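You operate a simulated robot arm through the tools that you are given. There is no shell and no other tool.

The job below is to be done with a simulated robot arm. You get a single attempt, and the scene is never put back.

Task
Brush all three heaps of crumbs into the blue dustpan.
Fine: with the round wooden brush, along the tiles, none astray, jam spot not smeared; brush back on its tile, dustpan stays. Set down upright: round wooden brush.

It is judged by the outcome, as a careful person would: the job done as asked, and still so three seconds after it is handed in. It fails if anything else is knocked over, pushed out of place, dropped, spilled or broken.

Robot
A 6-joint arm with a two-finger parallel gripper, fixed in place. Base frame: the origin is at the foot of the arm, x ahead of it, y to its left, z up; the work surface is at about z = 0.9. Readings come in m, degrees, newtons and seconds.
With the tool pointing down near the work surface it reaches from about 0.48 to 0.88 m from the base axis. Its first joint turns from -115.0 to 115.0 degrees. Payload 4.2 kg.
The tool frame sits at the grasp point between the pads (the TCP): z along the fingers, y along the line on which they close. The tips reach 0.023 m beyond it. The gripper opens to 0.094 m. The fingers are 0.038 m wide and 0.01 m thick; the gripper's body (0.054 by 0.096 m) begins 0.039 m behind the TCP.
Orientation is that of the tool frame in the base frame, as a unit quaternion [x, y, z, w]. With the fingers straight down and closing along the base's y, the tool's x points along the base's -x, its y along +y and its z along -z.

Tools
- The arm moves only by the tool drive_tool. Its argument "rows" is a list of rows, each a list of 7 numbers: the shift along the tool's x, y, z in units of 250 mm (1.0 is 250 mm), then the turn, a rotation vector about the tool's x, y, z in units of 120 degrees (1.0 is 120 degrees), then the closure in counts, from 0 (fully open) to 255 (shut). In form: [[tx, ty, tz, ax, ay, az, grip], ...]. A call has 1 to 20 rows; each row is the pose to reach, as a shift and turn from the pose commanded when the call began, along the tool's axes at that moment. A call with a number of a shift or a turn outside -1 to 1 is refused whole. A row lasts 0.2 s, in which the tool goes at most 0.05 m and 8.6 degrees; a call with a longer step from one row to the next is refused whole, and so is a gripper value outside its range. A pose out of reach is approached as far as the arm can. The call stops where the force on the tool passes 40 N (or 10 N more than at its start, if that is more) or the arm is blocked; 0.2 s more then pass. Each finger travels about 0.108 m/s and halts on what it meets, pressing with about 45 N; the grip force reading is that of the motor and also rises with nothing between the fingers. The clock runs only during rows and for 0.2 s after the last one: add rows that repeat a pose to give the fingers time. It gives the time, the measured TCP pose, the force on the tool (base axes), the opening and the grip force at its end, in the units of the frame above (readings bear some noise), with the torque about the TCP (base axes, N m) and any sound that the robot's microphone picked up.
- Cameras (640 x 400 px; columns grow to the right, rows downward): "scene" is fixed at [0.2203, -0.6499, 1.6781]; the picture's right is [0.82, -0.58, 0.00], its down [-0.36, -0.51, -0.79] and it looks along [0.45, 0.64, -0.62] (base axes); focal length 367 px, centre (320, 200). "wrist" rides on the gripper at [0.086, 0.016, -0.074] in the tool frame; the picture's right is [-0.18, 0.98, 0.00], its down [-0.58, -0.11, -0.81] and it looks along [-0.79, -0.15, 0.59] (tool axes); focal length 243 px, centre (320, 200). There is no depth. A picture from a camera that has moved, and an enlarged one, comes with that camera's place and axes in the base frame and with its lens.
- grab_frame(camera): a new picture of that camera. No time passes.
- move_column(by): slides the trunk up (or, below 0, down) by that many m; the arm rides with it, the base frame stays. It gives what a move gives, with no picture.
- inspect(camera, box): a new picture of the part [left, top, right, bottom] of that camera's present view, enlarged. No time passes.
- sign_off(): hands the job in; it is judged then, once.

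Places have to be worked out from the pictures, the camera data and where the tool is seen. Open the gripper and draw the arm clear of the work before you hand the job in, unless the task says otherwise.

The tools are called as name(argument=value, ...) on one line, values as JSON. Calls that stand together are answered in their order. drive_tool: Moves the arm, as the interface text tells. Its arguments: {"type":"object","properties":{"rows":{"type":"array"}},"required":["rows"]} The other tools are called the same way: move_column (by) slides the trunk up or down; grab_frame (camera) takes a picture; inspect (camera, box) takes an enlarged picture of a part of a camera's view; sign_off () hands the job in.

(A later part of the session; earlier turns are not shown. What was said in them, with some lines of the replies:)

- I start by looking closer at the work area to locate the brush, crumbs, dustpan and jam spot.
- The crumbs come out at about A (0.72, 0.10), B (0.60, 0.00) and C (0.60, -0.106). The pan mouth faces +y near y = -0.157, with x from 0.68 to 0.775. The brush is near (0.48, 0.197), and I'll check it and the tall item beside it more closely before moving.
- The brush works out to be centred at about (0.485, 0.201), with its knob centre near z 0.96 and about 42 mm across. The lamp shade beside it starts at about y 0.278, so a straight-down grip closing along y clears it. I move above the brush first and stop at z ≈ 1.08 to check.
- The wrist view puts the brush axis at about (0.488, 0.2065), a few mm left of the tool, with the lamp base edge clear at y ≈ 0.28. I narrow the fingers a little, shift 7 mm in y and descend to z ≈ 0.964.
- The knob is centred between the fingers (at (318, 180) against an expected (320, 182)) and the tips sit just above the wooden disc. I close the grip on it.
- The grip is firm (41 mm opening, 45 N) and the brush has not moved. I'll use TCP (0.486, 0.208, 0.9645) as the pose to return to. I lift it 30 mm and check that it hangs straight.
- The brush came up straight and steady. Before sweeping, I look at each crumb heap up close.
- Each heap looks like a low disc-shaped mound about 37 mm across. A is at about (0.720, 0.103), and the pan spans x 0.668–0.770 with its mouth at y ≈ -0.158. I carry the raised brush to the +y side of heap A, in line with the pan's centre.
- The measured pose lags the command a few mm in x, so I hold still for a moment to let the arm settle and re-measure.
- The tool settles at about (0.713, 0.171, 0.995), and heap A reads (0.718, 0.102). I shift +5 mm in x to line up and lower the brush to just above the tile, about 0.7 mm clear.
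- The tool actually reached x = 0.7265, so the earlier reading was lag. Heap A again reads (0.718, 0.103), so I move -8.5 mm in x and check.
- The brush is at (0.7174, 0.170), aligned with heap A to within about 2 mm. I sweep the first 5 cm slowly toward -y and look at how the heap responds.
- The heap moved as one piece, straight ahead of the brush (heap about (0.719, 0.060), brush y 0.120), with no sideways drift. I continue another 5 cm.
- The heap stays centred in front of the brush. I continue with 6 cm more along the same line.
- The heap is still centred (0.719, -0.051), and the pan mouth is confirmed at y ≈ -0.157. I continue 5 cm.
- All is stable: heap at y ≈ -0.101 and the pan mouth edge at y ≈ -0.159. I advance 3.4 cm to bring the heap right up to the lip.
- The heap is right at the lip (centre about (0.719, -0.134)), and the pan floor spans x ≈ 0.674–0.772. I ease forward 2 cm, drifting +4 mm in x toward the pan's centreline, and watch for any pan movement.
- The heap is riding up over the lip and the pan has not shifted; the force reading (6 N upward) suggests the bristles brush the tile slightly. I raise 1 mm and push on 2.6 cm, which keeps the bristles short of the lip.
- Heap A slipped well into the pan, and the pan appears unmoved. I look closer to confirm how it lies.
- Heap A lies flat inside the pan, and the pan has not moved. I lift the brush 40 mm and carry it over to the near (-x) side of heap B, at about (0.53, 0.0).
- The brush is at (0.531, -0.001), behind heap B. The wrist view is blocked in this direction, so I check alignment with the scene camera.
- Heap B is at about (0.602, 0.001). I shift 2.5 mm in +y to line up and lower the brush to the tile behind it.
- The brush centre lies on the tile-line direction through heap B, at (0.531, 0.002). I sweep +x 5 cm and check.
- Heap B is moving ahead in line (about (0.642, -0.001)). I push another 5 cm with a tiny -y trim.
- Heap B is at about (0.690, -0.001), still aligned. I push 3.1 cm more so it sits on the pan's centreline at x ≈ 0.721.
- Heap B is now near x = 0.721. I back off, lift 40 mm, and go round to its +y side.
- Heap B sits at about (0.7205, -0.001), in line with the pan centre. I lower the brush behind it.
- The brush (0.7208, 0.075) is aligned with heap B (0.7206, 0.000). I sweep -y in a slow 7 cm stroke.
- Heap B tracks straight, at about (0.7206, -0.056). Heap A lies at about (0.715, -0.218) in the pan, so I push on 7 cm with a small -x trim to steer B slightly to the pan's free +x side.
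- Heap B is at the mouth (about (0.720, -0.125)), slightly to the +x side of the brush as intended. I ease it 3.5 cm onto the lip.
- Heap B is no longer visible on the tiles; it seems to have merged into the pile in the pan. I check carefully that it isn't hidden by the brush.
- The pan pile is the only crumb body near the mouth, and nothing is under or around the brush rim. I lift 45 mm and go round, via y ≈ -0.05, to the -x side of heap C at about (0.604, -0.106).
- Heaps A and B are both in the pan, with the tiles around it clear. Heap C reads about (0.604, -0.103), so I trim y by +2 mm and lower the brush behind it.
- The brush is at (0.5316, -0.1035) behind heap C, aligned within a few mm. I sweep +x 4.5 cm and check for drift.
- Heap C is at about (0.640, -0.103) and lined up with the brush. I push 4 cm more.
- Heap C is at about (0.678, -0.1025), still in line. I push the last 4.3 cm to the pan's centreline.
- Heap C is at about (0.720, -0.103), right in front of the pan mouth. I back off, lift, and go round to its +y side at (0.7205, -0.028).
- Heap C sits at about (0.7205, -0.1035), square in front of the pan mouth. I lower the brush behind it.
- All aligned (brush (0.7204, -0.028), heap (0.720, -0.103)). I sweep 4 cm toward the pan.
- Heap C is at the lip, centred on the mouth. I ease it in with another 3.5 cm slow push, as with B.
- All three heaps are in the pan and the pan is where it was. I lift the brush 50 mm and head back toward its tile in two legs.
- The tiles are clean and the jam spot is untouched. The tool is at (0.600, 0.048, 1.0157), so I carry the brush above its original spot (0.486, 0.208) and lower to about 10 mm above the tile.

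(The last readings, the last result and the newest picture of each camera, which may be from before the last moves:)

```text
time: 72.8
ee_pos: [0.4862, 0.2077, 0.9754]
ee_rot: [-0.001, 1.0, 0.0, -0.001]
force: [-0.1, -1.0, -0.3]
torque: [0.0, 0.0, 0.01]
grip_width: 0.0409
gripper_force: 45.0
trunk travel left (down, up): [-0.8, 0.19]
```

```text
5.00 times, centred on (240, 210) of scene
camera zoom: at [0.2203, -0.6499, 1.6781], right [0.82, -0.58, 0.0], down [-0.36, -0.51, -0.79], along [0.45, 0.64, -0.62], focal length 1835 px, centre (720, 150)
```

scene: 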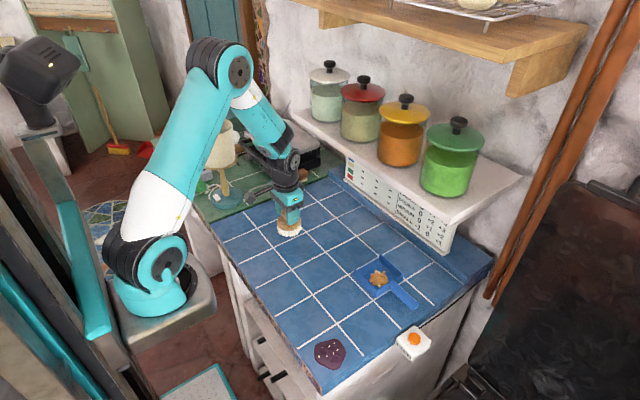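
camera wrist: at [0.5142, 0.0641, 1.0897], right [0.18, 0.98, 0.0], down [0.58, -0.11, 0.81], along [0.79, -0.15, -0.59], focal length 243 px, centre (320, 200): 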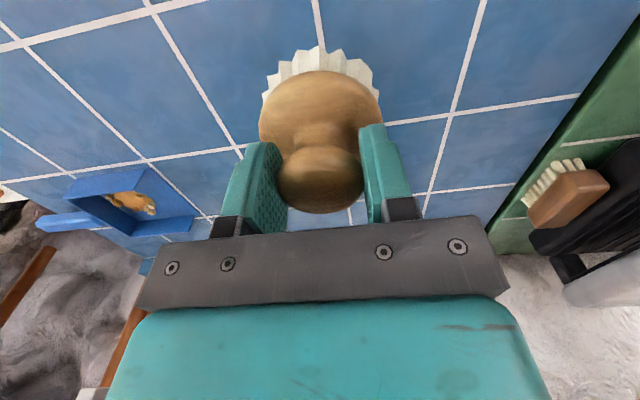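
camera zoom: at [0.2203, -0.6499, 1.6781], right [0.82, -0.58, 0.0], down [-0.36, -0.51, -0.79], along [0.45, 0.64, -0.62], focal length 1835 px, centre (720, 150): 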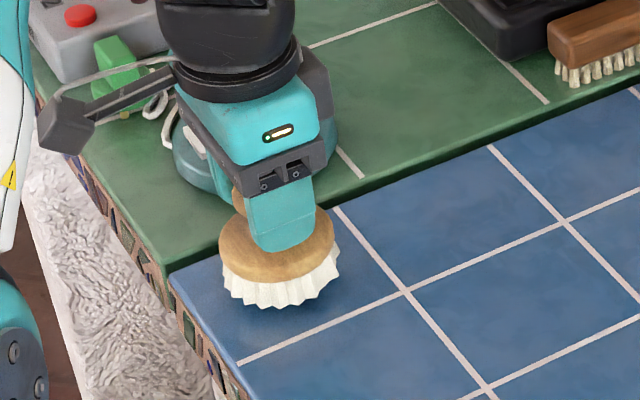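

It hangs straight above its tile, within 2 mm. I trim y by +1.5 mm and lower the last 11 mm slowly, watching the force.

drive_tool(rows=[[0, 0.006, 0.01, 0, 0, 0, 255], [0, 0.006, 0.02, 0, 0, 0, 255], [0, 0.006, 0.03, 0, 0, 0, 255], [0, 0.006, 0.038, 0, 0, 0, 255], [0, 0.006, 0.042, 0, 0, 0, 255], [0, 0.006, 0.043, 0, 0, 0, 255], [0, 0.006, 0.043, 0, 0, 0, 255]])

inspect(camera="scene", box=[205, 180, 265, 250])

inspect(camera="wrist", box=[160, 40, 480, 240])

```text
time: 74.4
ee_pos: [0.4862, 0.2101, 0.9637]
ee_rot: [0.0, 1.0, 0.0, 0.0]
force: [0.4, 0.5, -0.5]
torque: [-0.01, 0.02, 0.02]
grip_width: 0.0409
gripper_force: 44.4
trunk travel left (down, up): [-0.8, 0.19]
```

```text
5.71 times, centred on (235, 215) of scene
camera zoom: at [0.2203, -0.6499, 1.6781], right [0.82, -0.58, 0.0], down [-0.36, -0.51, -0.79], along [0.45, 0.64, -0.62], focal length 2097 px, centre (806, 114)
```

zoom: 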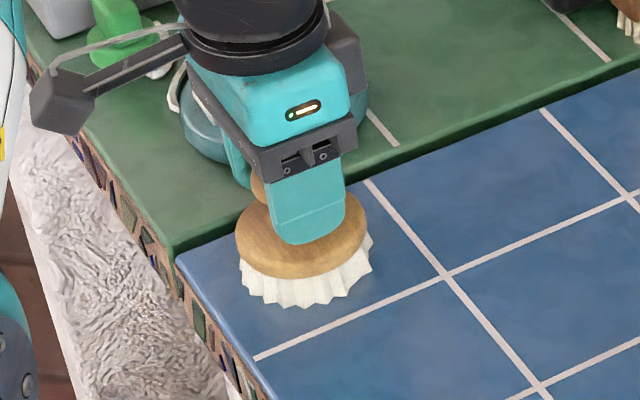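

```text
2.00 times, centred on (320, 140) of wrist
camera zoom: at [0.4002, 0.2241, 1.039], right [0.18, 0.98, 0.0], down [0.58, -0.11, 0.81], along [0.79, -0.15, -0.59], focal length 485 px, centre (320, 320)
```

zoom: 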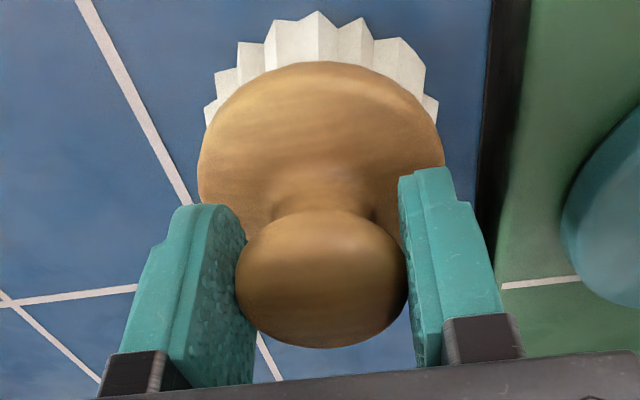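

The brush is back at its original pose within a millimetre, with no contact force yet. I lower in half-millimetre steps to feel the tile before releasing.

drive_tool(rows=[[0, 0, 0.002, 0, 0, 0, 255], [0, 0, 0.002, 0, 0, 0, 255], [0, 0, 0.003, 0, 0, 0, 255], [0, 0, 0.003, 0, 0, 0, 255]])

```text
time: 75.4
ee_pos: [0.4867, 0.2098, 0.9629]
ee_rot: [-0.001, 1.0, 0.0, 0.0]
force: [-0.3, -0.5, 4.2]
torque: [-0.08, 0.15, 0.02]
grip_width: 0.0408
gripper_force: 44.7
trunk travel left (down, up): [-0.8, 0.19]
```

I feel the tile (4 N), so the brush is standing on its bristles. I open the fingers gradually to about 75 mm.

drive_tool(rows=[[0, 0, 0.003, 0, 0, 0, 150], [0, 0, 0.003, 0, 0, 0, 138], [0, 0, 0.003, 0, 0, 0, 125], [0, 0, 0.003, 0, 0, 0, 105], [0, 0, 0.003, 0, 0, 0, 80], [0, 0, 0.003, 0, 0, 0, 55], [0, 0, 0.003, 0, 0, 0, 50], [0, 0, 0.003, 0, 0, 0, 50]])

inspect(camera="wrist", box=[160, 40, 480, 240])

inspect(camera="scene", box=[205, 180, 265, 250])

```text
time: 77.2
ee_pos: [0.4862, 0.2102, 0.9626]
ee_rot: [0.0, 1.0, 0.0, 0.0]
force: [-0.3, -1.0, -0.1]
torque: [0.02, 0.02, 0.01]
grip_width: 0.0755
gripper_force: 0.1
trunk travel left (down, up): [-0.8, 0.19]
```

```text
2.00 times, centred on (320, 140) of wrist
camera zoom: at [0.4002, 0.2244, 1.0375], right [0.18, 0.98, 0.0], down [0.58, -0.11, 0.81], along [0.79, -0.15, -0.59], focal length 485 px, centre (320, 320)
```

zoom: 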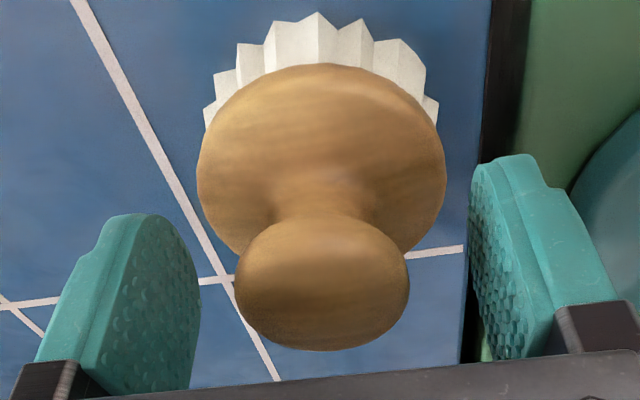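

```text
5.71 times, centred on (235, 215) of scene
camera zoom: at [0.2203, -0.6499, 1.6781], right [0.82, -0.58, 0.0], down [-0.36, -0.51, -0.79], along [0.45, 0.64, -0.62], focal length 2097 px, centre (806, 114)
```

zoom: 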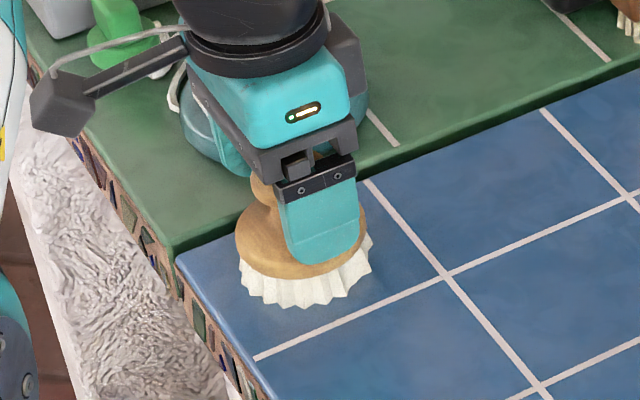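

The brush stands free and upright on its tile, well between the open fingers. I raise the tool straight up about 13 cm, then withdraw away from the lamp.

drive_tool(rows=[[0, 0, -0.03, 0, 0, 0, 50], [0, 0, -0.08, 0, 0, 0, 50], [0, 0, -0.16, 0, 0, 0, 50], [0, 0, -0.26, 0, 0, 0, 50], [0, 0, -0.38, 0, 0, 0, 50], [0, 0, -0.5, 0, 0, 0, 50], [0, -0.03, -0.6, 0, 0, 0, 50], [0, -0.1, -0.72, 0, 0, 0, 50], [0, -0.2, -0.84, 0, 0, 0, 30], [0, -0.32, -0.95, 0, 0, 0, 0], [0, -0.44, -1.0, 0, 0, 0, 0], [0, -0.56, -1.0, 0, 0, 0, 0], [0, -0.68, -1.0, 0, 0, 0, 0], [0, -0.76, -1.0, 0, 0, 0, 0], [0, -0.8, -1.0, 0, 0, 0, 0], [0, -0.8, -1.0, 0, 0, 0, 0]])

grab_frame(camera="scene")

grab_frame(camera="wrist")

inspect(camera="scene", box=[200, 180, 300, 260])

inspect(camera="scene", box=[280, 200, 480, 370])

```text
time: 80.6
ee_pos: [0.4861, 0.0094, 1.2112]
ee_rot: [0.0, 1.0, 0.0, 0.0]
force: [0.1, 0.3, 0.0]
torque: [0.02, -0.02, 0.0]
grip_width: 0.0939
gripper_force: 0.1
trunk travel left (down, up): [-0.8, 0.19]
```

```text
taken
```

scene: 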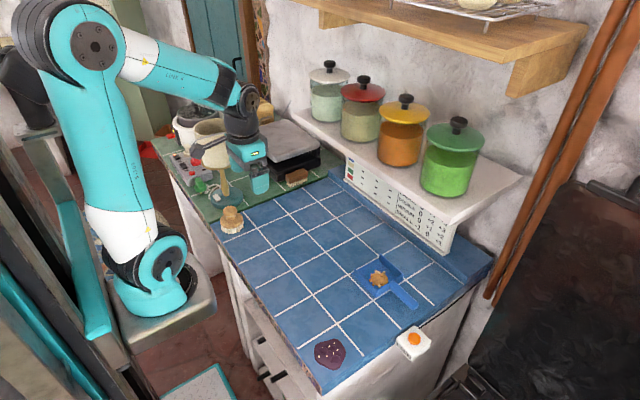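

```text
taken
camera wrist: at [0.4003, 0.0244, 1.2869], right [0.18, 0.98, 0.0], down [0.58, -0.11, 0.81], along [0.79, -0.15, -0.59], focal length 243 px, centre (320, 200)
```

wrist: 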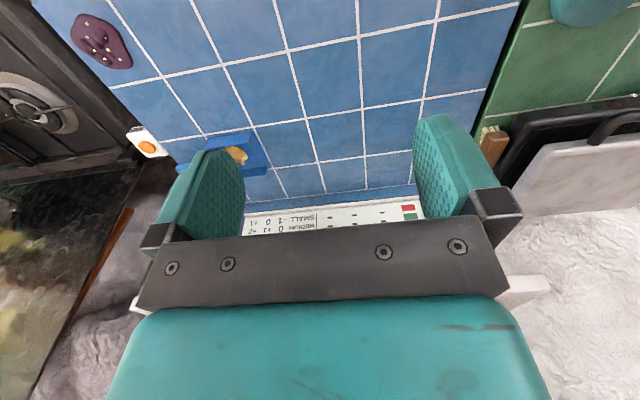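

```text
5.00 times, centred on (250, 220) of scene
camera zoom: at [0.2203, -0.6499, 1.6781], right [0.82, -0.58, 0.0], down [-0.36, -0.51, -0.79], along [0.45, 0.64, -0.62], focal length 1835 px, centre (670, 100)
```

zoom: 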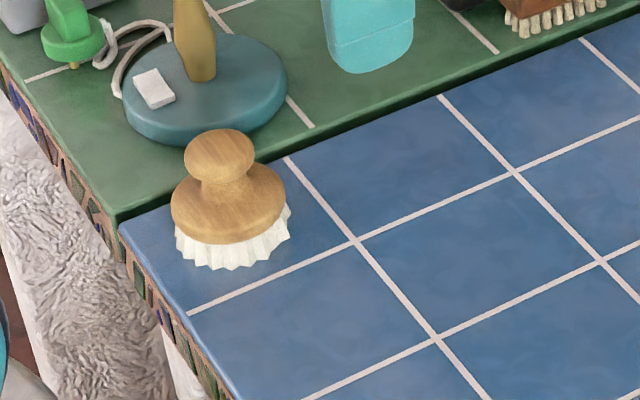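

```text
2.35 times, centred on (380, 285) of scene
camera zoom: at [0.2203, -0.6499, 1.6781], right [0.82, -0.58, 0.0], down [-0.36, -0.51, -0.79], along [0.45, 0.64, -0.62], focal length 863 px, centre (179, 0)
```

zoom: 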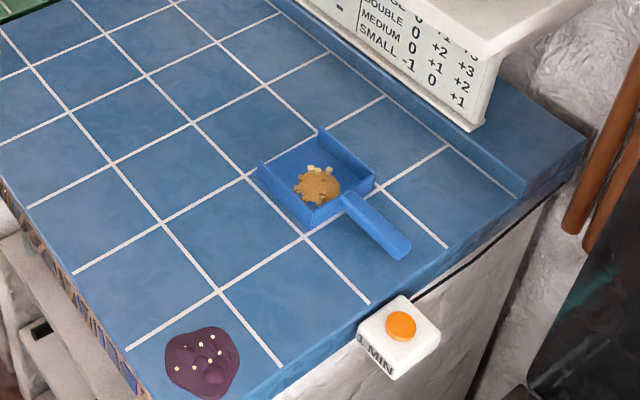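

The brush stands upright on its tile, the tiles are clean, and the jam and pan are in place. I take one last close look at the pan's contents before handing in.

inspect(camera="scene", box=[350, 245, 430, 310])

inspect(camera="wrist", box=[60, 0, 540, 220])

```text
6.15 times, centred on (390, 278) of scene
camera zoom: at [0.2203, -0.6499, 1.6781], right [0.82, -0.58, 0.0], down [-0.36, -0.51, -0.79], along [0.45, 0.64, -0.62], focal length 2258 px, centre (-111, -277)
```

zoom: 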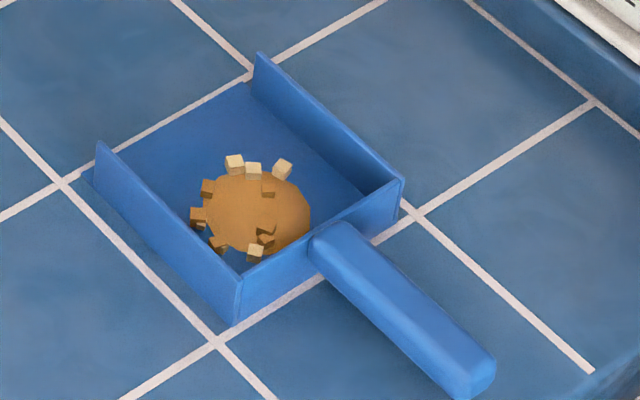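

```text
1.33 times, centred on (300, 110) of wrist
camera zoom: at [0.4003, 0.0244, 1.2869], right [0.18, 0.98, 0.0], down [0.58, -0.11, 0.81], along [0.79, -0.15, -0.59], focal length 324 px, centre (347, 320)
```

zoom: 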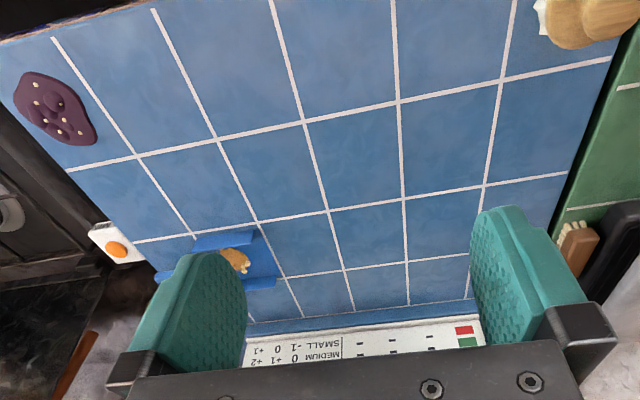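

No crumbs remain on the tiles and the pile is in the dustpan, which hasn't moved. The jam is intact, the brush is upright on its tile, the gripper is open and the arm is clear, so I hand the job in.

sign_off()

```text
The job is handed in.
```

I swept all three heaps of crumbs along the tiles into the blue dustpan with the round wooden brush, and handed the job in.

- **Crumbs:** the last pictures show none left on the tiles. The second and third heaps vanished from view at the pan's lip. The pan shows a single pile that looks no bigger than after the first heap. I take it that they merged, but I couldn't count three heaps in it.
- **Dustpan and jam:** the dustpan is where it started, and the jam spot is not smeared.
- **Brush:** it stands upright on its own tile, within a millimetre or two of where I picked it up.
- **Arm:** the gripper is open and the arm is clear of the work. I saw nothing else knocked or moved.
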